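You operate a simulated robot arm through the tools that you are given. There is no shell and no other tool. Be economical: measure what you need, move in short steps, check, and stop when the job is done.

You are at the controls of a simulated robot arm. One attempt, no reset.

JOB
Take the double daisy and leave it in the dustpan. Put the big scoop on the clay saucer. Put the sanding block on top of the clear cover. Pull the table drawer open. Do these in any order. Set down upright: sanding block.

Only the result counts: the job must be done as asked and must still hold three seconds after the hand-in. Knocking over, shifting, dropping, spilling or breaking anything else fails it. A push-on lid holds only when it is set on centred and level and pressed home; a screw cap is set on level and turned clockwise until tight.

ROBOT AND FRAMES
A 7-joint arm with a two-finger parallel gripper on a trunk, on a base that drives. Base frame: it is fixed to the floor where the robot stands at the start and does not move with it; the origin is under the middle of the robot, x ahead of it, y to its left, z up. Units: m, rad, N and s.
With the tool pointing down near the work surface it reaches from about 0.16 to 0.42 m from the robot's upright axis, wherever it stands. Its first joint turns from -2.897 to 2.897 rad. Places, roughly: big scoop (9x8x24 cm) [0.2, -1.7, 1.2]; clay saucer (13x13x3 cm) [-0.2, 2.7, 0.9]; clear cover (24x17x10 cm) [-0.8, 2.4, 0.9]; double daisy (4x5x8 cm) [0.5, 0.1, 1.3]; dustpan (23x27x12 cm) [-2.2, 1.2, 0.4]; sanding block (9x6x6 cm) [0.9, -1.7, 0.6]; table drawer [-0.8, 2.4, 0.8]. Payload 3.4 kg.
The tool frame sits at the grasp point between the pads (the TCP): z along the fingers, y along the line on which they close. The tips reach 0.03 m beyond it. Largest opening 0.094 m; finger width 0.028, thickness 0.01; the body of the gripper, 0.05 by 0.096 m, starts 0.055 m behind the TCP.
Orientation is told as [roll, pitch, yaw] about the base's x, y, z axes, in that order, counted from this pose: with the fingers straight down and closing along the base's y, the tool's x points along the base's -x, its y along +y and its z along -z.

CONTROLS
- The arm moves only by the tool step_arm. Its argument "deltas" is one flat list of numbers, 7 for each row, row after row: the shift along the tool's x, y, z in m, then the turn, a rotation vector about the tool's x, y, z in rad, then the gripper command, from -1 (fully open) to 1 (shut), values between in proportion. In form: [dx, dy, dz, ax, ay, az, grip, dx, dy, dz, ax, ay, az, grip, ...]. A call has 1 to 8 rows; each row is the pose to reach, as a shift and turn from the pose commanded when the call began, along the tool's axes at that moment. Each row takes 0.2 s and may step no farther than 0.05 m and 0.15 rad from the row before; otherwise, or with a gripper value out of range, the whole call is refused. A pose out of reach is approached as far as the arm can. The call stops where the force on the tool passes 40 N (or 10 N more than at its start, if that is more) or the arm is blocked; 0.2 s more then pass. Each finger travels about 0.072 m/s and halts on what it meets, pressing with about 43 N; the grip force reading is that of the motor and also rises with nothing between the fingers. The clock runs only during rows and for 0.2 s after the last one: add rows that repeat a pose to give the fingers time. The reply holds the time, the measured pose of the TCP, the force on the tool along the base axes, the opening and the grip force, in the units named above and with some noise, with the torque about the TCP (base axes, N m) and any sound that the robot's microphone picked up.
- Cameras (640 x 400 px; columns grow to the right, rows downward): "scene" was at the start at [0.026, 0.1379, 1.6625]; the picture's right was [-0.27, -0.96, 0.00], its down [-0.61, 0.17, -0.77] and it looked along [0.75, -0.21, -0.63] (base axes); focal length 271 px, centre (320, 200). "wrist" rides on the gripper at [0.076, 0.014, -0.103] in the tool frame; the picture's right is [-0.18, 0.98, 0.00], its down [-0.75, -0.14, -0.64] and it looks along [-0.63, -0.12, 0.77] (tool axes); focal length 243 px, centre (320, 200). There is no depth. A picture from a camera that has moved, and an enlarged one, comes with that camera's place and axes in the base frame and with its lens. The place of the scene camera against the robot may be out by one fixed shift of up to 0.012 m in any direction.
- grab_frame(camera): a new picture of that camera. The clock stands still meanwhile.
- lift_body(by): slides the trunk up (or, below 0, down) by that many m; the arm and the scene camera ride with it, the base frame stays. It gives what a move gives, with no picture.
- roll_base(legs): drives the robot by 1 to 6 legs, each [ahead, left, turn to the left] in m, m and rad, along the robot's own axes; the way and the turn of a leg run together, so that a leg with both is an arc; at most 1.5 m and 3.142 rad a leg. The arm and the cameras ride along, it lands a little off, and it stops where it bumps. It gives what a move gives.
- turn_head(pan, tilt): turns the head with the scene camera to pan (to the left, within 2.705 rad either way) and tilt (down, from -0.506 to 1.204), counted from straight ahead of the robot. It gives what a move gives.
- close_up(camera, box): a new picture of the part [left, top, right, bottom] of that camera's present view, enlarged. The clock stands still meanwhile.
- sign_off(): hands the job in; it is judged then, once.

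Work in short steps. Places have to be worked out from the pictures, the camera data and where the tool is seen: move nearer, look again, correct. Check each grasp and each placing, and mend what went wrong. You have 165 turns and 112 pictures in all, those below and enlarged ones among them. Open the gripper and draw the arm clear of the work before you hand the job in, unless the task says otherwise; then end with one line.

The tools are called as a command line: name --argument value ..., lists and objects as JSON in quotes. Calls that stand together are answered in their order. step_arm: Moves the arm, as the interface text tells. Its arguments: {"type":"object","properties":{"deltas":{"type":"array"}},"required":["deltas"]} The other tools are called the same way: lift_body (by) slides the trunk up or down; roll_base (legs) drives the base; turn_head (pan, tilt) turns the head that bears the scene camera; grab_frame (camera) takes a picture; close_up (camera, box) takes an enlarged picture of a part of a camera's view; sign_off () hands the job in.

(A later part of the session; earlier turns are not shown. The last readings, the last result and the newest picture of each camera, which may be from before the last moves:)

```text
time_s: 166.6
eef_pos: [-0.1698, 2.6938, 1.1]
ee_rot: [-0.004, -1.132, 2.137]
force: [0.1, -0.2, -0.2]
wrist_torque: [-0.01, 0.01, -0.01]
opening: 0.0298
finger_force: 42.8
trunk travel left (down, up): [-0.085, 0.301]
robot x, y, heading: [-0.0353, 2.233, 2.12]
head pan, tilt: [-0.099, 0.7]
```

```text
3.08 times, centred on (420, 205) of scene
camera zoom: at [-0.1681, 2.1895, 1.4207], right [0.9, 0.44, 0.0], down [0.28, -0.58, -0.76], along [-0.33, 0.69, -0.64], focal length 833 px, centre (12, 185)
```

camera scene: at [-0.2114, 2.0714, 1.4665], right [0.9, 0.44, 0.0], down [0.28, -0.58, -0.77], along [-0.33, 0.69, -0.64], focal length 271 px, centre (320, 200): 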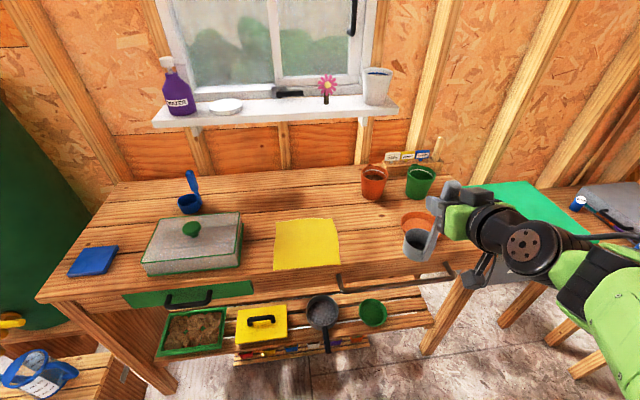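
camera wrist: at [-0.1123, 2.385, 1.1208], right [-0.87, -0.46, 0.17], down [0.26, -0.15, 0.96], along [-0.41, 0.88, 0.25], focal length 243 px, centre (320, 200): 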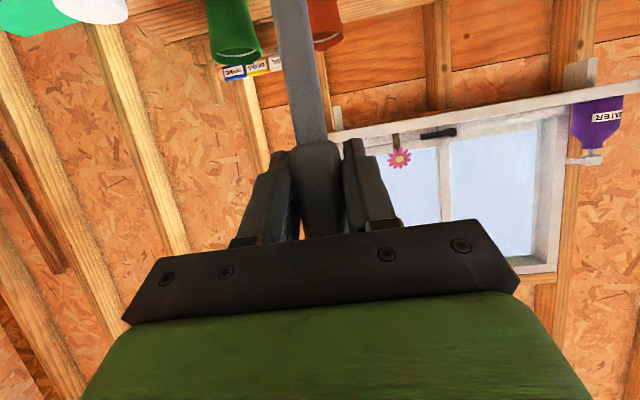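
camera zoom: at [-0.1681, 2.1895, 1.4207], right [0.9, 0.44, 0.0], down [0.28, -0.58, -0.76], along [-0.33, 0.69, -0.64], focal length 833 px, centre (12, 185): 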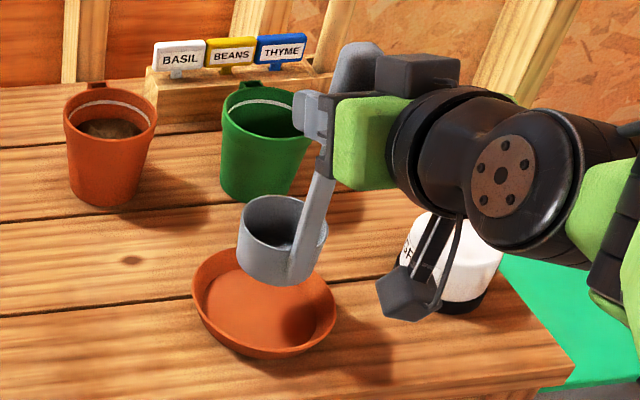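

step_arm --deltas '[0.0055, 0, -0.0115, 0, 0, 0, 1]'

lift_body --by -0.02

close_up --camera "scene" --box '[380, 170, 470, 240]'

```text
time_s: 167.0
eef_pos: [-0.1634, 2.6835, 1.101]
ee_rot: [-0.005, -1.133, 2.138]
force: [-0.1, -0.5, -1.0]
wrist_torque: [-0.01, -0.04, 0.01]
opening: 0.0294
finger_force: 43.0
trunk travel left (down, up): [-0.085, 0.301]
robot x, y, heading: [-0.035, 2.236, 2.124]
head pan, tilt: [-0.099, 0.7]
```

```text
time_s: 167.7
eef_pos: [-0.1637, 2.6829, 1.0802]
ee_rot: [-0.004, -1.131, 2.137]
force: [-0.7, -0.3, -0.4]
wrist_torque: [0.01, -0.01, 0.0]
opening: 0.0296
finger_force: 42.9
trunk travel left (down, up): [-0.065, 0.321]
robot x, y, heading: [-0.038, 2.2377, 2.121]
head pan, tilt: [-0.099, 0.7]
```

```text
5.71 times, centred on (425, 205) of scene
camera zoom: at [-0.168, 2.1894, 1.4004], right [0.9, 0.44, 0.0], down [0.28, -0.58, -0.76], along [-0.33, 0.69, -0.64], focal length 1546 px, centre (-280, 171)
```

zoom: 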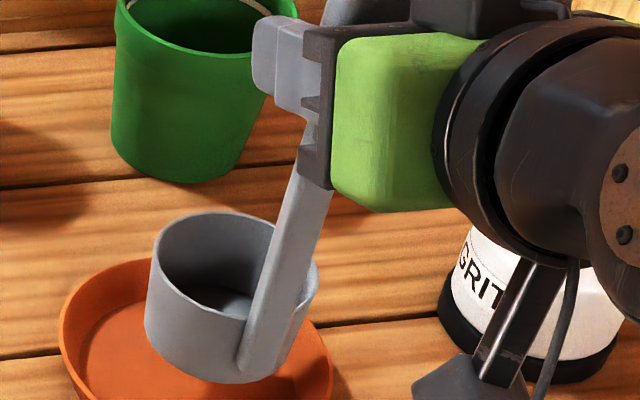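

close_up --camera "scene" --box '[375, 190, 465, 260]'

```text
5.71 times, centred on (420, 225) of scene
camera zoom: at [-0.168, 2.1894, 1.4004], right [0.9, 0.44, 0.0], down [0.28, -0.58, -0.76], along [-0.33, 0.69, -0.64], focal length 1546 px, centre (-251, 57)
```

zoom: 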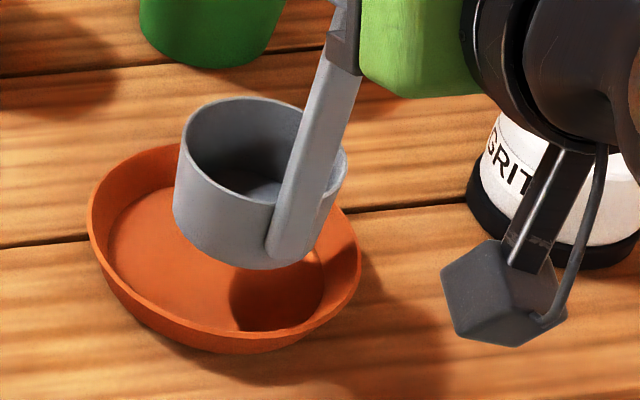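

Depth now looks right and the cup is about 1 cm too far right. I shift left 9 mm, lower a bit and look again.

step_arm --deltas '[0, 0.009, 0, 0, 0, 0, 1]'

lift_body --by -0.012

close_up --camera "scene" --box '[375, 190, 465, 260]'

```text
time_s: 168.1
eef_pos: [-0.1711, 2.679, 1.0786]
ee_rot: [-0.004, -1.132, 2.139]
force: [0.3, 0.2, 0.0]
wrist_torque: [-0.03, -0.03, 0.0]
opening: 0.0298
finger_force: 43.1
trunk travel left (down, up): [-0.065, 0.321]
robot x, y, heading: [-0.0389, 2.235, 2.115]
head pan, tilt: [-0.099, 0.7]
```

```text
time_s: 168.7
eef_pos: [-0.1714, 2.6791, 1.0683]
ee_rot: [-0.002, -1.132, 2.137]
force: [0.2, -0.6, -0.8]
wrist_torque: [-0.03, 0.0, 0.0]
opening: 0.0295
finger_force: 43.0
trunk travel left (down, up): [-0.053, 0.333]
robot x, y, heading: [-0.0408, 2.2341, 2.122]
head pan, tilt: [-0.099, 0.7]
```

```text
5.71 times, centred on (420, 225) of scene
camera zoom: at [-0.1681, 2.1894, 1.3883], right [0.9, 0.44, 0.0], down [0.28, -0.58, -0.76], along [-0.33, 0.69, -0.64], focal length 1546 px, centre (-251, 57)
```

zoom: 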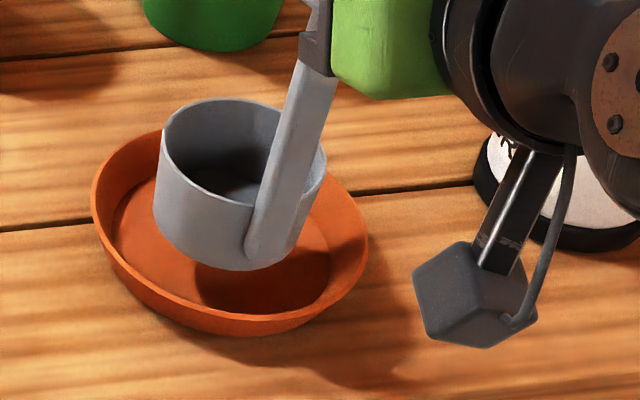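

Aligned well. I lower in small steps until contact.

lift_body --by -0.008

lift_body --by -0.004

close_up --camera "scene" --box '[375, 190, 465, 260]'

```text
time_s: 169.3
eef_pos: [-0.1713, 2.6782, 1.0599]
ee_rot: [-0.004, -1.131, 2.137]
force: [-0.4, 0.4, -0.5]
wrist_torque: [-0.02, -0.01, -0.06]
opening: 0.0296
finger_force: 43.3
trunk travel left (down, up): [-0.045, 0.341]
robot x, y, heading: [-0.0363, 2.2375, 2.121]
head pan, tilt: [-0.099, 0.7]
```

```text
time_s: 169.8
eef_pos: [-0.1706, 2.6791, 1.0566]
ee_rot: [-0.004, -1.13, 2.138]
force: [-0.1, -0.4, -1.1]
wrist_torque: [-0.01, -0.02, 0.0]
opening: 0.0296
finger_force: 42.8
trunk travel left (down, up): [-0.041, 0.345]
robot x, y, heading: [-0.0358, 2.2345, 2.118]
head pan, tilt: [-0.099, 0.7]
```

```text
5.71 times, centred on (420, 225) of scene
camera zoom: at [-0.1681, 2.1895, 1.3763], right [0.9, 0.44, 0.0], down [0.28, -0.58, -0.76], along [-0.33, 0.69, -0.64], focal length 1546 px, centre (-251, 57)
```

zoom: 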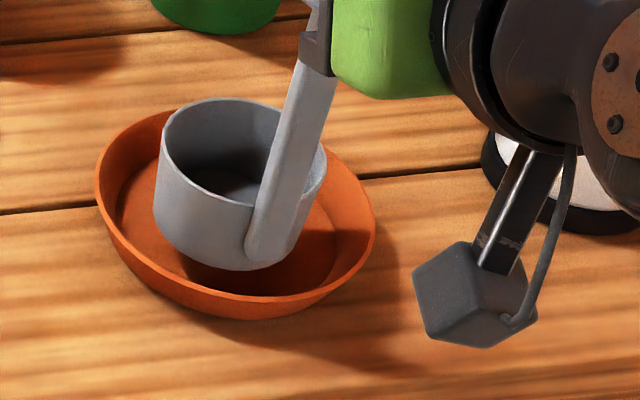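

step_arm --deltas '[-0.003, -0.002, 0.0063, 0, 0, 0, 1]'

lift_body --by -0.005

close_up --camera "scene" --box '[375, 190, 465, 260]'

```text
time_s: 170.2
eef_pos: [-0.1737, 2.6873, 1.0563]
ee_rot: [-0.002, -1.131, 2.138]
force: [0.1, -0.4, -0.5]
wrist_torque: [-0.04, -0.02, 0.01]
opening: 0.0295
finger_force: 42.8
trunk travel left (down, up): [-0.041, 0.345]
robot x, y, heading: [-0.0393, 2.2326, 2.124]
head pan, tilt: [-0.099, 0.7]
```

```text
time_s: 170.7
eef_pos: [-0.1737, 2.6859, 1.0525]
ee_rot: [-0.004, -1.131, 2.138]
force: [0.0, -1.0, -0.3]
wrist_torque: [0.0, -0.04, 0.03]
opening: 0.0294
finger_force: 42.5
trunk travel left (down, up): [-0.036, 0.35]
robot x, y, heading: [-0.0374, 2.2337, 2.127]
head pan, tilt: [-0.099, 0.7]
```

```text
5.71 times, centred on (420, 225) of scene
camera zoom: at [-0.1681, 2.1894, 1.3714], right [0.9, 0.44, 0.0], down [0.28, -0.58, -0.76], along [-0.33, 0.69, -0.64], focal length 1546 px, centre (-251, 57)
```

zoom: 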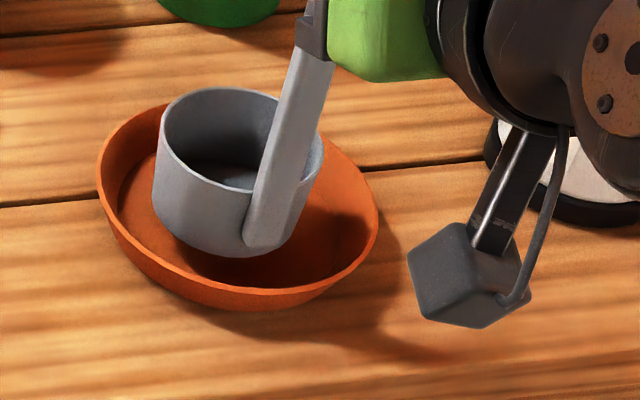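

step_arm --deltas '[0, -0.003, 0, 0, 0, 0, 1]'

lift_body --by -0.004

lift_body --by -0.004

lift_body --by -0.003

```text
time_s: 171.1
eef_pos: [-0.1717, 2.688, 1.0507]
ee_rot: [-0.003, -1.131, 2.139]
force: [0.5, 0.1, -0.4]
wrist_torque: [0.01, -0.03, 0.0]
opening: 0.0296
finger_force: 43.0
trunk travel left (down, up): [-0.036, 0.35]
robot x, y, heading: [-0.0344, 2.2371, 2.125]
head pan, tilt: [-0.099, 0.7]
```

```text
time_s: 171.7
eef_pos: [-0.1717, 2.6889, 1.0483]
ee_rot: [-0.002, -1.131, 2.138]
force: [0.7, 0.6, -1.7]
wrist_torque: [-0.01, 0.02, -0.03]
opening: 0.0297
finger_force: 42.9
trunk travel left (down, up): [-0.032, 0.354]
robot x, y, heading: [-0.0391, 2.2353, 2.125]
head pan, tilt: [-0.099, 0.7]
```

```text
time_s: 172.2
eef_pos: [-0.1702, 2.6888, 1.0435]
ee_rot: [-0.004, -1.132, 2.139]
force: [-0.2, 0.3, 0.2]
wrist_torque: [-0.01, -0.04, -0.01]
opening: 0.0295
finger_force: 42.8
trunk travel left (down, up): [-0.028, 0.358]
robot x, y, heading: [-0.0364, 2.2356, 2.123]
head pan, tilt: [-0.099, 0.7]
```

```text
time_s: 172.7
eef_pos: [-0.1715, 2.6884, 1.0407]
ee_rot: [-0.003, -1.13, 2.138]
force: [-0.5, 0.6, -2.2]
wrist_torque: [-0.01, -0.02, -0.02]
opening: 0.0296
finger_force: 43.0
trunk travel left (down, up): [-0.025, 0.361]
robot x, y, heading: [-0.039, 2.2326, 2.124]
head pan, tilt: [-0.099, 0.7]
```

close_up --camera "scene" --box '[375, 190, 465, 260]'

```text
5.71 times, centred on (420, 225) of scene
camera zoom: at [-0.1681, 2.1895, 1.3606], right [0.9, 0.44, 0.0], down [0.28, -0.58, -0.76], along [-0.33, 0.69, -0.64], focal length 1546 px, centre (-251, 57)
```

zoom: 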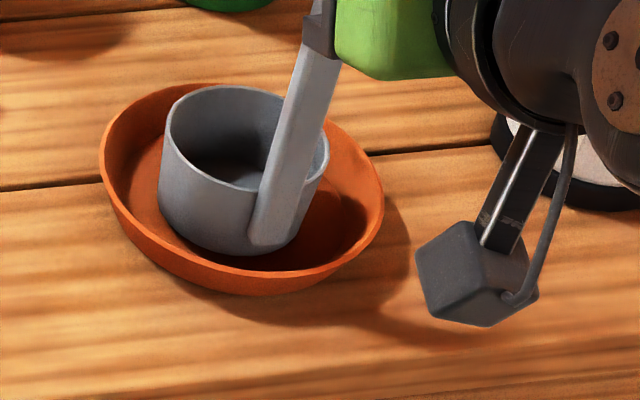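

step_arm --deltas '[-0.0026, -0.001, 0.0054, 0, 0, 0, 1]'

lift_body --by -0.003

lift_body --by -0.003

lift_body --by -0.003

```text
time_s: 173.1
eef_pos: [-0.1743, 2.6946, 1.0407]
ee_rot: [-0.002, -1.132, 2.136]
force: [0.9, 0.0, -0.5]
wrist_torque: [-0.01, -0.03, -0.02]
opening: 0.0294
finger_force: 42.9
trunk travel left (down, up): [-0.025, 0.361]
robot x, y, heading: [-0.0393, 2.2381, 2.118]
head pan, tilt: [-0.099, 0.7]
```

```text
time_s: 173.6
eef_pos: [-0.1739, 2.6935, 1.0381]
ee_rot: [-0.003, -1.133, 2.137]
force: [-0.3, 0.4, -0.7]
wrist_torque: [-0.04, -0.01, -0.03]
opening: 0.0293
finger_force: 42.7
trunk travel left (down, up): [-0.022, 0.364]
robot x, y, heading: [-0.0354, 2.2338, 2.121]
head pan, tilt: [-0.099, 0.7]
```

```text
time_s: 174.2
eef_pos: [-0.1748, 2.6936, 1.0357]
ee_rot: [-0.005, -1.134, 2.138]
force: [-0.2, -0.2, 3.7]
wrist_torque: [0.25, 0.19, -0.03]
opening: 0.0297
finger_force: 42.9
trunk travel left (down, up): [-0.019, 0.367]
robot x, y, heading: [-0.0362, 2.2331, 2.123]
head pan, tilt: [-0.099, 0.7]
```

```text
time_s: 174.7
eef_pos: [-0.1738, 2.6933, 1.0357]
ee_rot: [-0.009, -1.14, 2.142]
force: [0.8, -0.9, 19.0]
wrist_torque: [0.37, 0.31, -0.01]
opening: 0.0298
finger_force: 43.2
trunk travel left (down, up): [-0.016, 0.37]
robot x, y, heading: [-0.0378, 2.2373, 2.128]
head pan, tilt: [-0.099, 0.7]
```

Contact (19 N up). I check the picture before releasing.

close_up --camera "scene" --box '[375, 180, 465, 250]'

```text
5.71 times, centred on (420, 215) of scene
camera zoom: at [-0.1673, 2.1874, 1.352], right [0.9, 0.44, 0.0], down [0.28, -0.58, -0.77], along [-0.33, 0.69, -0.64], focal length 1546 px, centre (-251, 114)
```

zoom: 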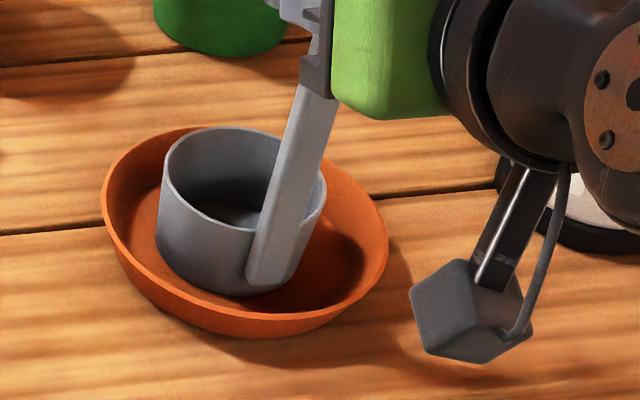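

The cup sits inside the saucer. I ease the pressure, open, and withdraw straight back.

lift_body --by 0.003

step_arm --deltas '[0, 0, 0, 0, 0, 0, 0.5, 0, 0, 0, 0, 0, 0, 0, 0, 0, 0, 0, 0, 0, -0.5, 0, 0, 0, 0, 0, 0, -0.5, 0, 0, 0, 0, 0, 0, -0.5]'

step_arm --deltas '[0.012, 0, -0.027, 0, 0, 0, -0.5, 0.028, 0, -0.06, 0, 0, 0, -0.5, 0.045, 0, -0.095, 0, 0, 0, -0.5, 0.062, 0, -0.13, 0, 0, 0, -0.5]'

grab_frame --camera "scene"

```text
time_s: 175.2
eef_pos: [-0.1743, 2.6933, 1.0356]
ee_rot: [-0.006, -1.131, 2.14]
force: [-0.5, 2.9, 13.2]
wrist_torque: [0.98, 0.59, -0.02]
opening: 0.0298
finger_force: 43.5
trunk travel left (down, up): [-0.019, 0.367]
robot x, y, heading: [-0.0319, 2.2342, 2.122]
head pan, tilt: [-0.099, 0.7]
```

```text
time_s: 176.4
eef_pos: [-0.1732, 2.6938, 1.0344]
ee_rot: [-0.003, -1.131, 2.137]
force: [-0.1, -0.8, -0.3]
wrist_torque: [-0.03, -0.02, 0.02]
opening: 0.0706
finger_force: 0.1
trunk travel left (down, up): [-0.019, 0.367]
robot x, y, heading: [-0.0364, 2.2368, 2.122]
head pan, tilt: [-0.099, 0.7]
```

```text
time_s: 177.4
eef_pos: [-0.0984, 2.5713, 1.0338]
ee_rot: [-0.004, -1.131, 2.139]
force: [0.1, 0.1, 0.7]
wrist_torque: [-0.02, 0.01, 0.0]
opening: 0.0706
finger_force: 0.1
trunk travel left (down, up): [-0.019, 0.367]
robot x, y, heading: [-0.0369, 2.2344, 2.123]
head pan, tilt: [-0.099, 0.7]
```

```text
33 pictures are left
camera scene: at [-0.1678, 2.1887, 1.3548], right [0.9, 0.44, 0.0], down [0.28, -0.58, -0.77], along [-0.33, 0.69, -0.64], focal length 271 px, centre (320, 200)
```

scene: 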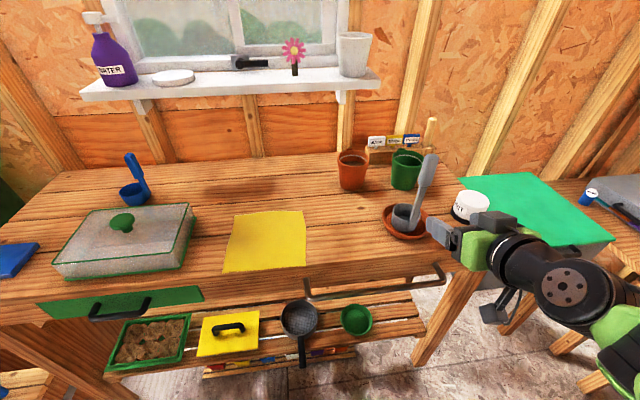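

The scoop stands in the saucer. Next is the drawer: its handle is at about (-0.727, 2.264, 0.763). I back off, shift in front of it, and roll the gripper 90° so the fingers close vertically on the bar.

roll_base --legs '[[-0.25, 0, 0], [0.03, 0.69, 0]]'

step_arm --deltas '[0, 0, 0, 0, 0, 0.14, -0.5, 0, 0, 0, 0, 0, 0.28, -0.5, 0, 0, 0, 0, 0, 0.42, -0.5, 0, 0, 0, 0, 0, 0.56, -0.5, 0, 0, 0, 0, 0, 0.7, -0.5, 0, 0, 0, 0, 0, 0.84, -0.5, 0, 0, 0, 0, 0, 0.98, -0.5, 0, 0, 0, 0, 0, 1.12, -0.5]'

step_arm --deltas '[0, 0, 0, 0, 0, 0.14, -0.5, 0, 0, 0, 0, 0, 0.28, -0.5, 0, 0, 0, 0, 0, 0.45, -0.5]'

```text
time_s: 182.7
eef_pos: [-0.5808, 2.0193, 1.0329]
ee_rot: [-0.003, -1.131, 2.127]
force: [0.3, 0.6, 0.4]
wrist_torque: [-0.02, -0.02, -0.03]
opening: 0.0704
finger_force: 0.1
trunk travel left (down, up): [-0.019, 0.367]
robot x, y, heading: [-0.5232, 1.6812, 2.115]
head pan, tilt: [-0.099, 0.7]
```

```text
time_s: 184.5
eef_pos: [-0.58, 2.0183, 1.0338]
ee_rot: [1.091, -0.405, 0.753]
force: [-0.3, -0.8, 0.2]
wrist_torque: [-0.01, -0.01, 0.0]
opening: 0.0703
finger_force: 0.1
trunk travel left (down, up): [-0.019, 0.367]
robot x, y, heading: [-0.5243, 1.6798, 2.113]
head pan, tilt: [-0.099, 0.7]
```

```text
refused: row 3 steps farther than a row can; nothing moved
```

step_arm --deltas '[0, 0, 0, 0, 0, 0.15, -0.5, 0, 0, 0, 0, 0, 0.3, -0.5, 0, 0, 0, 0, 0, 0.45, -0.5]'

grab_frame --camera "scene"

grab_frame --camera "wrist"

```text
time_s: 185.3
eef_pos: [-0.5809, 2.0195, 1.0347]
ee_rot: [1.131, 0.0, 0.553]
force: [0.0, -0.5, -0.1]
wrist_torque: [0.02, 0.02, -0.03]
opening: 0.0706
finger_force: 0.0
trunk travel left (down, up): [-0.019, 0.367]
robot x, y, heading: [-0.5253, 1.6809, 2.11]
head pan, tilt: [-0.099, 0.7]
```

```text
32 pictures are left
camera scene: at [-0.6552, 1.6372, 1.3548], right [0.9, 0.43, 0.0], down [0.27, -0.58, -0.76], along [-0.33, 0.69, -0.64], focal length 271 px, centre (320, 200)
```

scene: 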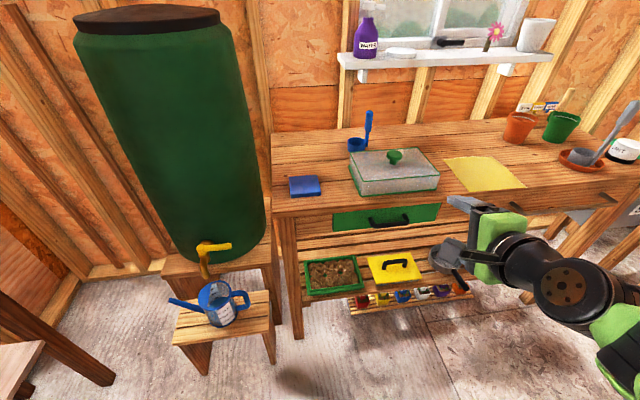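

```text
31 pictures are left
camera wrist: at [-0.6011, 1.9045, 1.0902], right [-0.06, 0.45, 0.89], down [0.98, -0.15, 0.15], along [0.2, 0.88, -0.43], focal length 243 px, centre (320, 200)
```

wrist: 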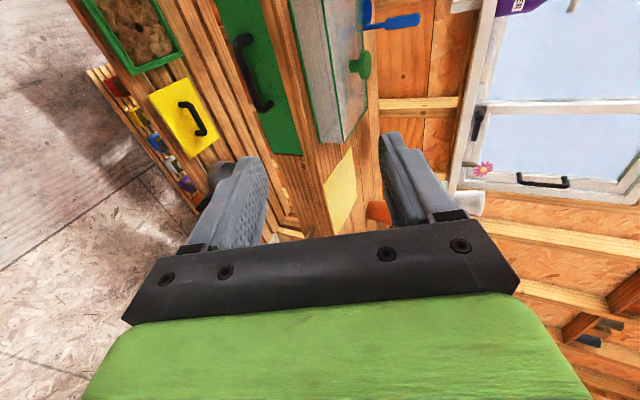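

The handle is at (-0.731, 2.266, 0.763) and both cameras agree. I nudge the base ahead and lower the tool in front of the bar with a narrow opening.

roll_base --legs '[[0.05, 0, 0]]'

step_arm --deltas '[0, -0.03, 0.031, 0, 0, 0, -0.3, 0, -0.06, 0.062, 0, 0, 0, 0, 0, -0.09, 0.093, 0, 0, 0, 0.15, 0, -0.12, 0.124, 0, 0, 0, 0.15, 0, -0.15, 0.155, 0, 0, 0, 0.15, 0, -0.175, 0.181, 0, 0, 0, 0.15, 0, -0.197, 0.2036, 0, 0, 0, 0.15]'

grab_frame --camera "wrist"

```text
time_s: 186.2
eef_pos: [-0.6081, 2.0636, 1.0337]
ee_rot: [1.132, -0.002, 0.551]
force: [0.4, 1.1, 0.3]
wrist_torque: [0.02, 0.0, 0.03]
opening: 0.0705
finger_force: 0.2
trunk travel left (down, up): [-0.019, 0.367]
robot x, y, heading: [-0.5507, 1.7236, 2.108]
head pan, tilt: [-0.099, 0.7]
```

```text
time_s: 187.8
eef_pos: [-0.6602, 2.1488, 0.7683]
ee_rot: [1.133, -0.004, 0.55]
force: [-0.3, 0.0, -0.2]
wrist_torque: [-0.02, 0.02, 0.01]
opening: 0.0402
finger_force: 0.1
out of reach, approached as far as the arm can: row 2, 3, 4, 5
trunk travel left (down, up): [-0.019, 0.367]
robot x, y, heading: [-0.5457, 1.7217, 2.109]
head pan, tilt: [-0.099, 0.7]
```

```text
30 pictures are left
camera wrist: at [-0.6802, 2.0364, 0.8247], right [-0.06, 0.45, 0.89], down [0.98, -0.15, 0.15], along [0.2, 0.88, -0.43], focal length 243 px, centre (320, 200)
```

wrist: 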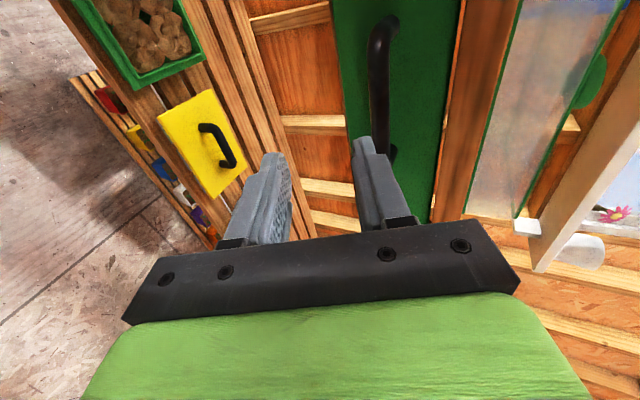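

step_arm --deltas '[0, 0.018, 0.035, 0, 0, 0, 0.15, 0, 0.034, 0.067, 0, 0, 0, 0.15, 0, 0.045, 0.09, 0, 0, 0, 0.15]'

grab_frame --camera "wrist"

```text
time_s: 188.5
eef_pos: [-0.6978, 2.2065, 0.7708]
ee_rot: [1.126, 0.0, 0.552]
force: [7.1, -16.8, 9.5]
wrist_torque: [0.39, 0.16, 0.5]
opening: 0.0402
finger_force: 0.1
trunk travel left (down, up): [-0.019, 0.367]
robot x, y, heading: [-0.5504, 1.7219, 2.109]
head pan, tilt: [-0.099, 0.7]
stopped in row 3: the force on the tool passed its limit at 71 N (the readings are from after the stop); the commanded pose is now the measured one
```

```text
29 pictures are left
camera wrist: at [-0.7154, 2.0918, 0.8284], right [-0.07, 0.46, 0.89], down [0.98, -0.15, 0.15], along [0.2, 0.88, -0.44], focal length 243 px, centre (320, 200)
```

wrist: 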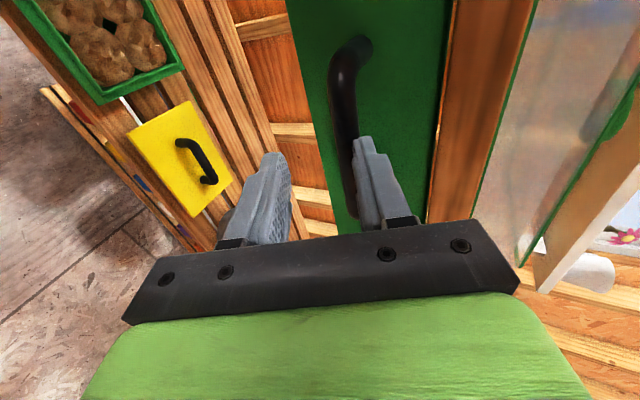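

The upper fingertip touched the bar, so the bar is about 2 cm higher relative to the fingers. I back off, raise, and re-advance.

step_arm --deltas '[0, -0.012, -0.022, 0, 0, 0, 0.15, 0, 0.007, -0.022, 0, 0, 0, 0.05, 0, 0.007, -0.022, 0, 0, 0, 0.05, 0, 0.012, -0.005, 0, 0, 0, 0.05]'

grab_frame --camera "wrist"

```text
time_s: 189.5
eef_pos: [-0.6967, 2.2098, 0.7806]
ee_rot: [1.123, -0.003, 0.55]
force: [0.3, 0.5, -0.8]
wrist_torque: [0.0, 0.0, -0.01]
opening: 0.0445
finger_force: 0.0
trunk travel left (down, up): [-0.019, 0.367]
robot x, y, heading: [-0.5518, 1.7227, 2.109]
head pan, tilt: [-0.099, 0.7]
```

```text
28 pictures are left
camera wrist: at [-0.7165, 2.0956, 0.839], right [-0.07, 0.46, 0.89], down [0.98, -0.15, 0.15], along [0.2, 0.88, -0.44], focal length 243 px, centre (320, 200)
```

wrist: 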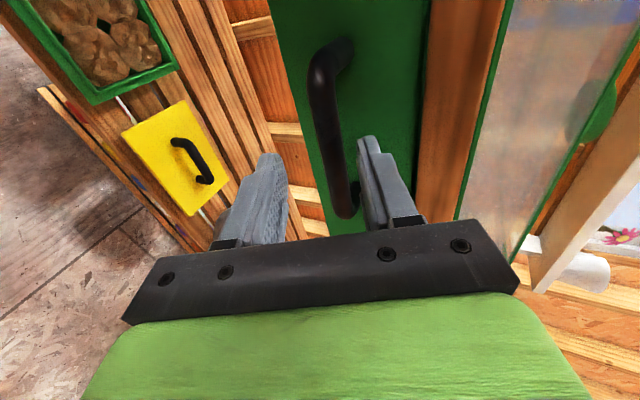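

The bar is now between the fingers. I advance 2 cm and close.

step_arm --deltas '[0, 0.006, 0.01, 0, 0, 0, 0.05, 0, 0.0085, 0.019, 0, 0, 0, 0.05, 0, 0.0085, 0.019, 0, 0, 0, 0.5, 0, 0.0085, 0.019, 0, 0, 0, 1, 0, 0.0085, 0.019, 0, 0, 0, 1, 0, 0.0085, 0.019, 0, 0, 0, 1]'

grab_frame --camera "wrist"

```text
time_s: 190.9
eef_pos: [-0.7083, 2.228, 0.7811]
ee_rot: [1.126, -0.005, 0.551]
force: [1.1, -1.0, -1.1]
wrist_torque: [0.63, -1.05, 0.67]
opening: 0.0158
finger_force: 44.6
trunk travel left (down, up): [-0.019, 0.367]
robot x, y, heading: [-0.5485, 1.7243, 2.11]
head pan, tilt: [-0.099, 0.7]
```

```text
27 pictures are left
camera wrist: at [-0.7273, 2.1134, 0.838], right [-0.07, 0.46, 0.89], down [0.98, -0.15, 0.15], along [0.2, 0.88, -0.44], focal length 243 px, centre (320, 200)
```

wrist: 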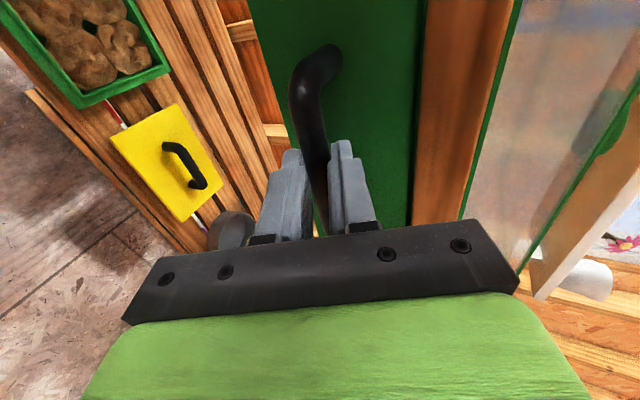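

The bar is gripped (16 mm). I pull by driving the base back.

roll_base --legs '[[-0.1, 0, 0]]'

close_up --camera "scene" --box '[270, 130, 490, 290]'

```text
time_s: 192.0
eef_pos: [-0.6539, 2.1441, 0.7819]
ee_rot: [1.125, -0.005, 0.547]
force: [20.7, 12.5, 0.1]
wrist_torque: [0.97, -1.25, -0.41]
opening: 0.0154
finger_force: 45.2
trunk travel left (down, up): [-0.019, 0.367]
robot x, y, heading: [-0.4971, 1.6387, 2.108]
head pan, tilt: [-0.099, 0.7]
```

```text
2.50 times, centred on (380, 210) of scene
camera zoom: at [-0.6278, 1.5974, 1.3551], right [0.91, 0.43, 0.0], down [0.27, -0.58, -0.76], along [-0.33, 0.69, -0.64], focal length 677 px, centre (170, 175)
```

zoom: 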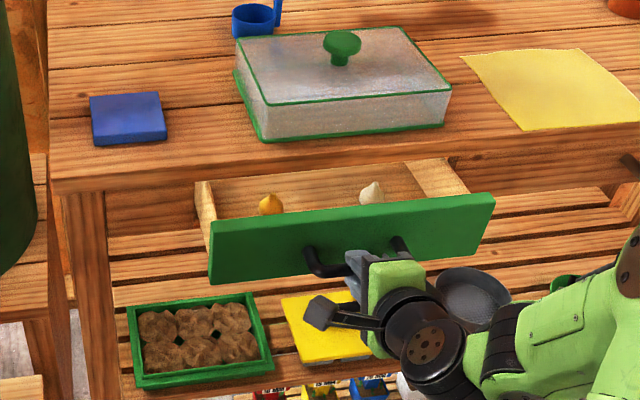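

The drawer is about 10 cm open with items inside. I pull a bit more, with a small sideways correction.

roll_base --legs '[[-0.07, -0.007, 0]]'

close_up --camera "scene" --box '[270, 110, 490, 290]'

```text
time_s: 193.0
eef_pos: [-0.6137, 2.089, 0.7817]
ee_rot: [1.124, -0.008, 0.549]
force: [-6.1, -5.9, -1.9]
wrist_torque: [0.38, -0.76, 1.24]
opening: 0.0158
finger_force: 45.0
trunk travel left (down, up): [-0.019, 0.367]
robot x, y, heading: [-0.4568, 1.5838, 2.111]
head pan, tilt: [-0.099, 0.7]
```

```text
2.22 times, centred on (380, 200) of scene
camera zoom: at [-0.5897, 1.5393, 1.3546], right [0.91, 0.43, 0.0], down [0.27, -0.58, -0.76], along [-0.32, 0.69, -0.64], focal length 601 px, centre (187, 200)
```

zoom: 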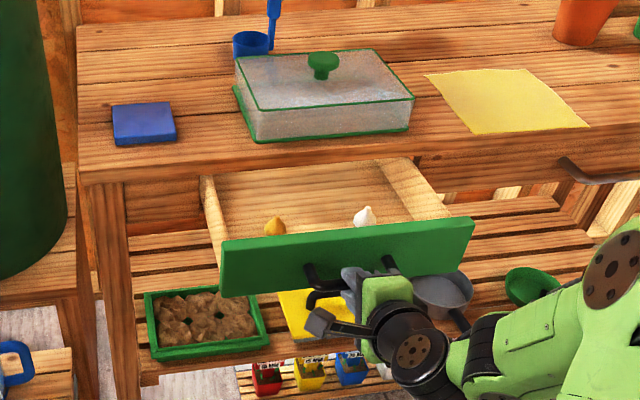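

roll_base --legs '[[-0.05, 0, 0]]'

step_arm --deltas '[0, 0, 0, 0, 0, 0, 0.6, 0, 0, 0, 0, 0, 0, 0.3, 0, 0, 0, 0, 0, 0, 0.2, 0, 0, 0, 0, 0, 0, 0.2]'

step_arm --deltas '[0, 0, -0.02, 0, 0, 0, 0.2, 0, 0, -0.05, 0, 0, 0, 0.2, 0, 0, -0.09, 0, 0, 0, 0.2]'

grab_frame --camera "scene"

```text
time_s: 193.9
eef_pos: [-0.5864, 2.0463, 0.7807]
ee_rot: [1.123, -0.007, 0.548]
force: [8.2, 3.6, 1.9]
wrist_torque: [0.75, -1.02, 0.41]
opening: 0.0159
finger_force: 45.2
trunk travel left (down, up): [-0.019, 0.367]
robot x, y, heading: [-0.4305, 1.5382, 2.115]
head pan, tilt: [-0.099, 0.7]
```

```text
time_s: 194.9
eef_pos: [-0.5884, 2.0469, 0.7802]
ee_rot: [1.124, -0.012, 0.547]
force: [0.2, 0.6, -0.3]
wrist_torque: [-0.01, 0.01, -0.01]
opening: 0.0376
finger_force: 0.1
trunk travel left (down, up): [-0.019, 0.367]
robot x, y, heading: [-0.4309, 1.5378, 2.108]
head pan, tilt: [-0.099, 0.7]
```

```text
time_s: 195.7
eef_pos: [-0.547, 1.9753, 0.8215]
ee_rot: [1.124, -0.009, 0.547]
force: [-0.4, -0.2, 0.5]
wrist_torque: [-0.02, -0.01, -0.02]
opening: 0.0375
finger_force: 0.1
trunk travel left (down, up): [-0.019, 0.367]
robot x, y, heading: [-0.4295, 1.5372, 2.106]
head pan, tilt: [-0.099, 0.7]
```

```text
24 pictures are left
camera scene: at [-0.5628, 1.4967, 1.3548], right [0.9, 0.43, 0.0], down [0.27, -0.58, -0.77], along [-0.33, 0.69, -0.64], focal length 271 px, centre (320, 200)
```

scene: 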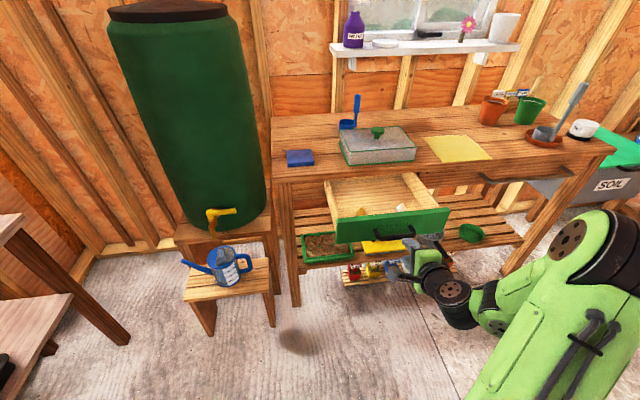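

The drawer is well open and the scoop still stands. I restore the tool to pointing down, raise the trunk, and drive to the tool rack for the sanding block.

lift_body --by 0.25

step_arm --deltas '[0, 0, -0.01, 0, 0, -0.15, 0, 0, 0, -0.02, 0, 0, -0.3, 0, 0, 0, -0.03, 0, 0, -0.45, 0, 0, 0, -0.03, 0, 0, -0.6, 0, 0, 0, -0.03, 0, 0, -0.75, 0, 0, 0, -0.03, 0, 0, -0.9, 0, 0, 0, -0.03, 0, 0, -1.05, 0, 0, 0, -0.03, 0, 0, -1.2, 0]'

step_arm --deltas '[0, 0, 0, 0, 0, -0.12, 0, 0, 0, 0, 0, 0, -0.24, 0, 0, 0, 0, 0, 0, -0.371, 0]'

step_arm --deltas '[0, 0, 0, 0, 0.14, 0, 0, 0, 0, 0, 0, 0.28, 0, 0, 0, 0, 0, 0, 0.42, 0, 0, 0, 0, 0, 0, 0.56, 0, 0, 0, 0, 0, 0, 0.7, 0, 0, 0, 0, 0, 0, 0.84, 0, 0, 0, 0, 0, 0, 0.98, 0, 0, 0, 0, 0, 0, 1.12, 0, 0]'

roll_base --legs '[[-1.087, 0.494, 0], [0, 0, -3.124], [1.4, -0.07, 0]]'

```text
time_s: 198.3
eef_pos: [-0.5463, 1.9762, 1.0712]
ee_rot: [1.126, -0.01, 0.547]
force: [-0.1, -0.1, -0.6]
wrist_torque: [-0.01, 0.04, 0.0]
opening: 0.0379
finger_force: 0.0
trunk travel left (down, up): [-0.269, 0.117]
robot x, y, heading: [-0.4326, 1.5419, 2.11]
head pan, tilt: [-0.099, 0.7]
```

```text
time_s: 200.1
eef_pos: [-0.532, 1.9547, 1.0839]
ee_rot: [0.628, -1.006, 1.406]
force: [-0.5, 0.4, 0.7]
wrist_torque: [0.0, 0.01, -0.02]
opening: 0.047
finger_force: 0.1
trunk travel left (down, up): [-0.269, 0.117]
robot x, y, heading: [-0.4311, 1.5398, 2.112]
head pan, tilt: [-0.099, 0.7]
```

```text
time_s: 200.9
eef_pos: [-0.5303, 1.9551, 1.083]
ee_rot: [-0.028, -1.124, 2.143]
force: [-0.4, 0.2, -0.4]
wrist_torque: [0.0, 0.0, 0.04]
opening: 0.0471
finger_force: 0.1
trunk travel left (down, up): [-0.269, 0.117]
robot x, y, heading: [-0.4345, 1.5409, 2.109]
head pan, tilt: [-0.099, 0.7]
```

```text
time_s: 202.7
eef_pos: [-0.5333, 1.9532, 1.0841]
ee_rot: [-0.01, -0.001, 2.116]
force: [0.4, 0.2, -0.6]
wrist_torque: [-0.03, 0.02, -0.03]
opening: 0.0472
finger_force: 0.1
trunk travel left (down, up): [-0.269, 0.117]
robot x, y, heading: [-0.4306, 1.5404, 2.11]
head pan, tilt: [-0.099, 0.7]
```

```text
time_s: 219.9
eef_pos: [0.3049, -0.7565, 1.0815]
ee_rot: [-0.011, 0.001, -0.938]
force: [0.3, -1.5, -0.7]
wrist_torque: [0.08, 0.03, -0.02]
opening: 0.0472
finger_force: 0.1
trunk travel left (down, up): [-0.269, 0.117]
robot x, y, heading: [0.1697, -0.3521, -0.946]
head pan, tilt: [-0.099, 0.7]
stopped in leg 3: the robot was blocked; the commanded pose is now the measured one
```

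The drive was blocked at (0.17, -0.35). I look at what is there.

turn_head --pan 0.3 --tilt 1.0

grab_frame --camera "scene"

```text
time_s: 220.8
eef_pos: [0.3023, -0.752, 1.0839]
ee_rot: [-0.01, -0.003, -0.939]
force: [0.2, 0.5, 0.3]
wrist_torque: [0.03, 0.01, 0.03]
opening: 0.047
finger_force: 0.0
trunk travel left (down, up): [-0.269, 0.117]
robot x, y, heading: [0.1688, -0.3478, -0.943]
head pan, tilt: [0.3, 1.0]
```

```text
23 pictures are left
camera scene: at [0.3131, -0.245, 1.5812], right [-0.6, -0.8, 0.0], down [-0.67, 0.51, -0.54], along [0.43, -0.33, -0.84], focal length 271 px, centre (320, 200)
```

scene: 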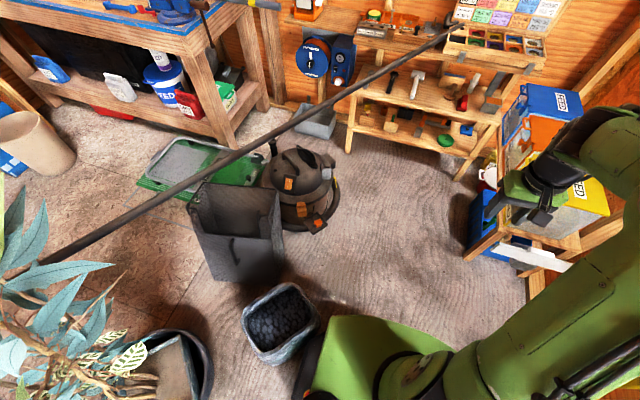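

The base touched the charcoal bucket. I back off, sidestep right and go around it.

roll_base --legs '[[-0.05, 0, 0], [0, -0.17, -0.075], [0.38, 0, 0], [0.58, 0.06, 0]]'

turn_head --pan -0.1 --tilt 0.8

grab_frame --camera "scene"

```text
time_s: 227.7
eef_pos: [0.6556, -1.6022, 1.0831]
ee_rot: [-0.011, -0.004, -1.013]
force: [0.4, -0.7, -0.1]
wrist_torque: [-0.02, 0.0, 0.0]
opening: 0.0472
finger_force: 0.1
trunk travel left (down, up): [-0.269, 0.117]
robot x, y, heading: [0.5502, -1.1916, -1.019]
head pan, tilt: [0.3, 1.0]
```

```text
time_s: 228.5
eef_pos: [0.6567, -1.6023, 1.0838]
ee_rot: [-0.012, -0.003, -1.012]
force: [0.5, 0.5, -0.4]
wrist_torque: [0.01, -0.01, 0.01]
opening: 0.0471
finger_force: 0.1
trunk travel left (down, up): [-0.269, 0.117]
robot x, y, heading: [0.5524, -1.1917, -1.016]
head pan, tilt: [-0.099, 0.799]
```

```text
22 pictures are left
camera scene: at [0.688, -1.1239, 1.5963], right [-0.9, -0.44, 0.0], down [-0.31, 0.65, -0.7], along [0.3, -0.63, -0.72], focal length 271 px, centre (320, 200)
```

scene: 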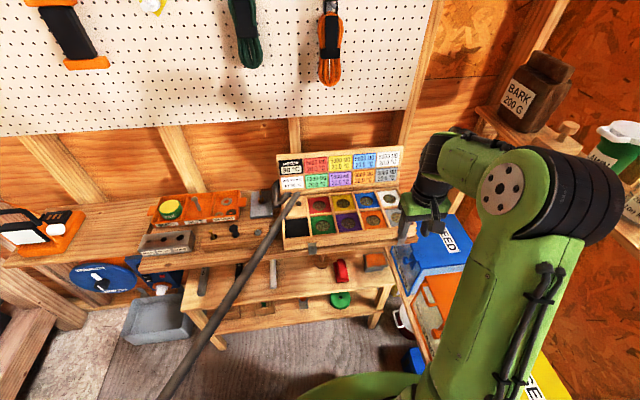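

close_up --camera "scene" --box '[180, 230, 420, 350]'

```text
2.67 times, centred on (300, 290) of scene
camera zoom: at [0.688, -1.1239, 1.5963], right [-0.9, -0.44, 0.0], down [-0.31, 0.65, -0.7], along [0.3, -0.63, -0.72], focal length 722 px, centre (373, -40)
```

zoom: 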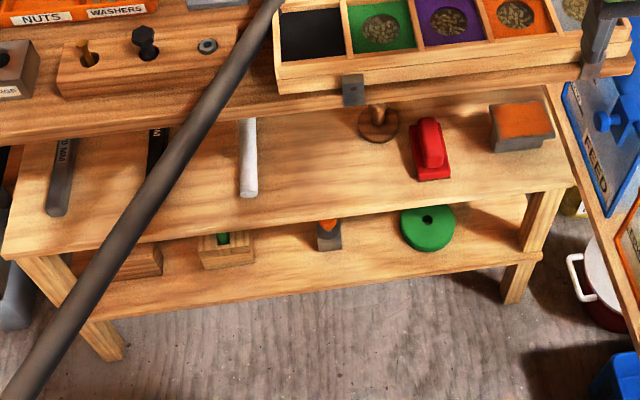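

close_up --camera "scene" --box '[300, 250, 400, 310]'

```text
6.40 times, centred on (350, 280) of scene
camera zoom: at [0.688, -1.1239, 1.5963], right [-0.9, -0.44, 0.0], down [-0.31, 0.65, -0.7], along [0.3, -0.63, -0.72], focal length 1732 px, centre (128, -312)
```

zoom: 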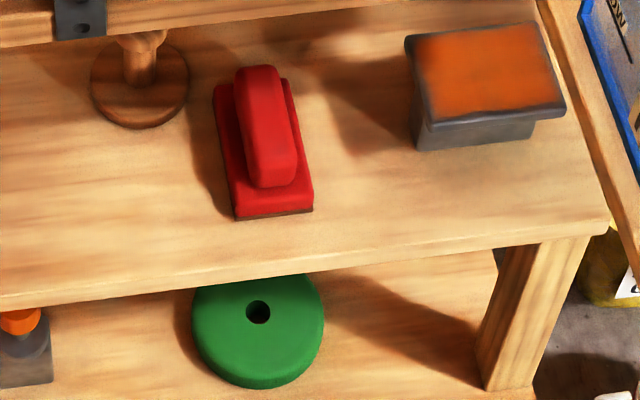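

The red block is the sanding block, at about (0.864, -1.661). It sits about 5 cm under the tray's overhang, so I need a tilted approach. I tilt the fingers 49° forward here, then lower in front of the rack.

step_arm --deltas '[0, 0, 0, 0, -0.14, 0, 0, 0, 0, 0, 0, -0.28, 0, 0, 0, 0, 0, 0, -0.42, 0, 0, 0, 0, 0, 0, -0.56, 0, 0, 0, 0, 0, 0, -0.7, 0, 0, 0, 0, 0, 0, -0.85, 0, 0]'

lift_body --by -0.26

```text
time_s: 229.9
eef_pos: [0.6553, -1.602, 1.085]
ee_rot: [-0.016, -0.856, -1.002]
force: [-0.5, -0.1, -1.5]
wrist_torque: [-0.01, 0.0, -0.02]
opening: 0.0468
finger_force: 0.0
trunk travel left (down, up): [-0.269, 0.117]
robot x, y, heading: [0.549, -1.1886, -1.02]
head pan, tilt: [-0.099, 0.799]
```

```text
time_s: 232.6
eef_pos: [0.6577, -1.6018, 0.8247]
ee_rot: [-0.018, -0.853, -1.001]
force: [-0.3, 0.0, -0.1]
wrist_torque: [-0.02, 0.0, -0.02]
opening: 0.0472
finger_force: 0.0
trunk travel left (down, up): [-0.009, 0.377]
robot x, y, heading: [0.5531, -1.1903, -1.017]
head pan, tilt: [-0.099, 0.799]
```

roll_base --legs '[[0, 0.14, 0]]'

step_arm --deltas '[0.031, 0, 0.027, 0, 0, 0, 0, 0.062, 0, 0.054, 0, 0, 0, 0, 0.093, 0, 0.081, 0, 0, 0, 0, 0.12, 0, 0.104, 0, 0, 0, 0]'

grab_frame --camera "wrist"

```text
time_s: 233.9
eef_pos: [0.7758, -1.5292, 0.8246]
ee_rot: [-0.017, -0.854, -1.001]
force: [-0.3, 0.8, 0.3]
wrist_torque: [-0.01, 0.03, -0.04]
opening: 0.0468
finger_force: 0.1
trunk travel left (down, up): [-0.009, 0.377]
robot x, y, heading: [0.6695, -1.1193, -1.017]
head pan, tilt: [-0.099, 0.799]
```

```text
time_s: 234.9
eef_pos: [0.7726, -1.5288, 0.666]
ee_rot: [-0.018, -0.852, -1.001]
force: [0.1, -0.3, 0.6]
wrist_torque: [0.0, -0.03, -0.02]
opening: 0.0471
finger_force: 0.0
trunk travel left (down, up): [-0.009, 0.377]
robot x, y, heading: [0.6743, -1.1204, -1.022]
head pan, tilt: [-0.099, 0.799]
```

```text
19 pictures are left
camera wrist: at [0.7177, -1.4141, 0.676], right [0.9, 0.42, 0.13], down [-0.1, -0.08, 0.99], along [0.42, -0.91, -0.03], focal length 243 px, centre (320, 200)
```

wrist: 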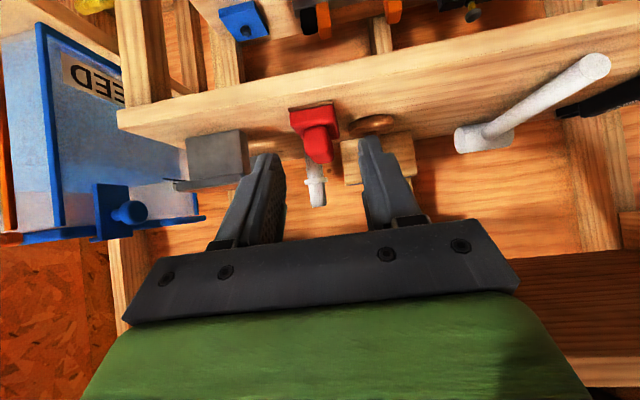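

From the wrist view the block's bottom is at z ≈ 0.573 and its top at ≈ 0.628, about 1.5 cm right of the tool line. I advance 0.1 m with that correction.

step_arm --deltas '[-0.015, -0.005, 0.03, 0, 0, 0, -0.1, -0.03, -0.01, 0.065, 0, 0, 0, -0.1, -0.043, -0.015, 0.095, 0, 0, 0, -0.1]'

grab_frame --camera "wrist"

```text
time_s: 235.7
eef_pos: [0.814, -1.6234, 0.6366]
ee_rot: [-0.018, -0.853, -1.003]
force: [-0.7, 0.5, -0.1]
wrist_torque: [0.0, -0.03, 0.03]
opening: 0.0518
finger_force: 0.1
trunk travel left (down, up): [-0.009, 0.377]
robot x, y, heading: [0.6678, -1.1222, -1.022]
head pan, tilt: [-0.099, 0.799]
```

```text
18 pictures are left
camera wrist: at [0.759, -1.5081, 0.6458], right [0.9, 0.42, 0.13], down [-0.1, -0.08, 0.99], along [0.42, -0.91, -0.03], focal length 243 px, centre (320, 200)
```

wrist: 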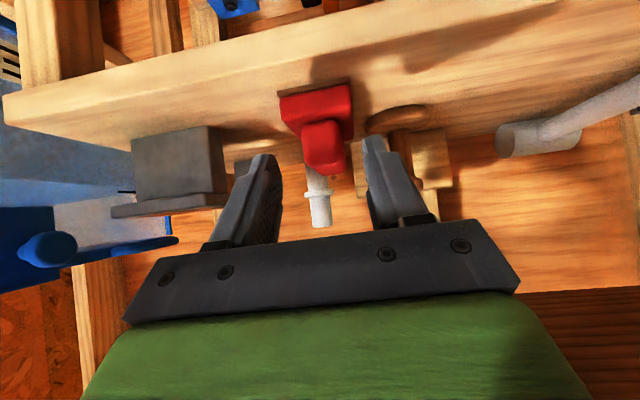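

step_arm --deltas '[-0.012, -0.002, 0.027, 0, 0, 0, -0.1, -0.0225, -0.004, 0.053, 0, 0, 0, -0.1]'

grab_frame --camera "wrist"

```text
time_s: 236.3
eef_pos: [0.8386, -1.6714, 0.6163]
ee_rot: [-0.018, -0.854, -1.003]
force: [-0.1, 0.8, -0.3]
wrist_torque: [0.02, 0.02, -0.02]
opening: 0.0517
finger_force: 0.0
trunk travel left (down, up): [-0.009, 0.377]
robot x, y, heading: [0.6658, -1.117, -1.024]
head pan, tilt: [-0.099, 0.799]
```

```text
17 pictures are left
camera wrist: at [0.784, -1.5571, 0.6274], right [0.9, 0.42, 0.13], down [-0.1, -0.08, 0.99], along [0.42, -0.91, -0.03], focal length 243 px, centre (320, 200)
```

wrist: 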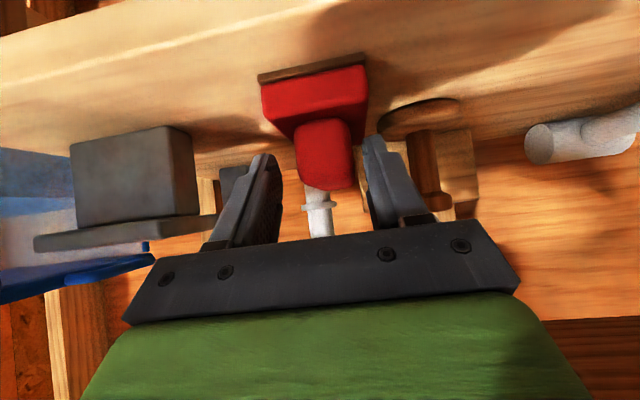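

The fingers straddle the grip ridge just above its base. I advance 3.5 cm and close.

step_arm --deltas '[-0.012, 0.001, 0.0135, 0, 0, 0, -0.25, -0.023, 0.002, 0.0264, 0, 0, 0, -0.25, -0.023, 0.002, 0.0264, 0, 0, 0, 0.3, -0.023, 0.002, 0.0264, 0, 0, 0, 1, -0.023, 0.002, 0.0264, 0, 0, 0, 1, -0.023, 0.002, 0.0264, 0, 0, 0, 1]'

grab_frame --camera "wrist"

```text
time_s: 237.7
eef_pos: [0.8592, -1.7003, 0.6177]
ee_rot: [-0.019, -0.854, -1.001]
force: [-0.8, 0.0, -0.3]
wrist_torque: [0.08, 0.01, 0.0]
opening: 0.0335
finger_force: 42.9
trunk travel left (down, up): [-0.009, 0.377]
robot x, y, heading: [0.6699, -1.1202, -1.021]
head pan, tilt: [-0.099, 0.799]
```

```text
16 pictures are left
camera wrist: at [0.8046, -1.5859, 0.628], right [0.9, 0.42, 0.13], down [-0.1, -0.08, 0.99], along [0.42, -0.91, -0.03], focal length 243 px, centre (320, 200)
```

wrist: 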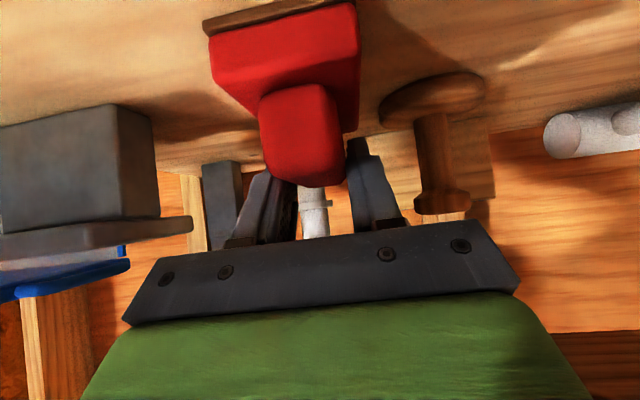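

Gripped (33.5 mm). I lift 3 cm with the trunk, then withdraw.

lift_body --by 0.03

roll_base --legs '[[-0.25, 0, 0]]'

lift_body --by 0.33

grab_frame --camera "wrist"

```text
time_s: 238.5
eef_pos: [0.8599, -1.7, 0.6469]
ee_rot: [-0.018, -0.852, -1.002]
force: [-0.1, -0.6, -0.9]
wrist_torque: [0.01, -0.02, 0.01]
opening: 0.0333
finger_force: 43.3
trunk travel left (down, up): [-0.039, 0.347]
robot x, y, heading: [0.6692, -1.1191, -1.02]
head pan, tilt: [-0.099, 0.799]
```

```text
time_s: 240.3
eef_pos: [0.7293, -1.4869, 0.6479]
ee_rot: [-0.018, -0.856, -0.999]
force: [0.0, 0.9, -1.3]
wrist_torque: [-0.04, 0.0, -0.01]
opening: 0.0336
finger_force: 42.8
trunk travel left (down, up): [-0.039, 0.347]
robot x, y, heading: [0.5386, -0.9041, -1.017]
head pan, tilt: [-0.099, 0.799]
```

```text
time_s: 243.5
eef_pos: [0.7303, -1.4892, 0.9787]
ee_rot: [-0.017, -0.853, -1.0]
force: [-0.2, 0.7, -0.4]
wrist_torque: [-0.02, 0.02, -0.01]
opening: 0.0332
finger_force: 43.2
trunk travel left (down, up): [-0.369, 0.017]
robot x, y, heading: [0.5388, -0.9019, -1.021]
head pan, tilt: [-0.099, 0.799]
```

```text
15 pictures are left
camera wrist: at [0.6742, -1.373, 0.9884], right [0.9, 0.42, 0.13], down [-0.1, -0.08, 0.99], along [0.42, -0.91, -0.03], focal length 243 px, centre (320, 200)
```

wrist: 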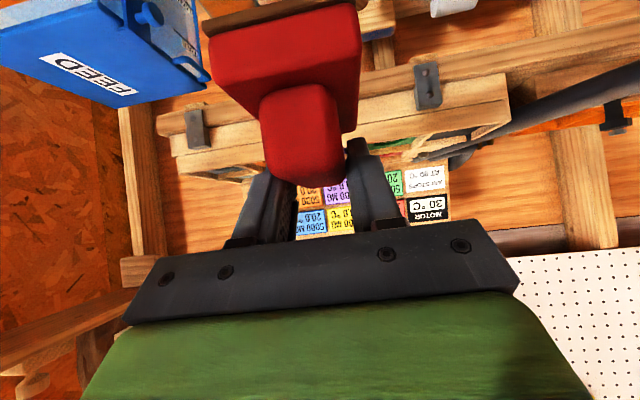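

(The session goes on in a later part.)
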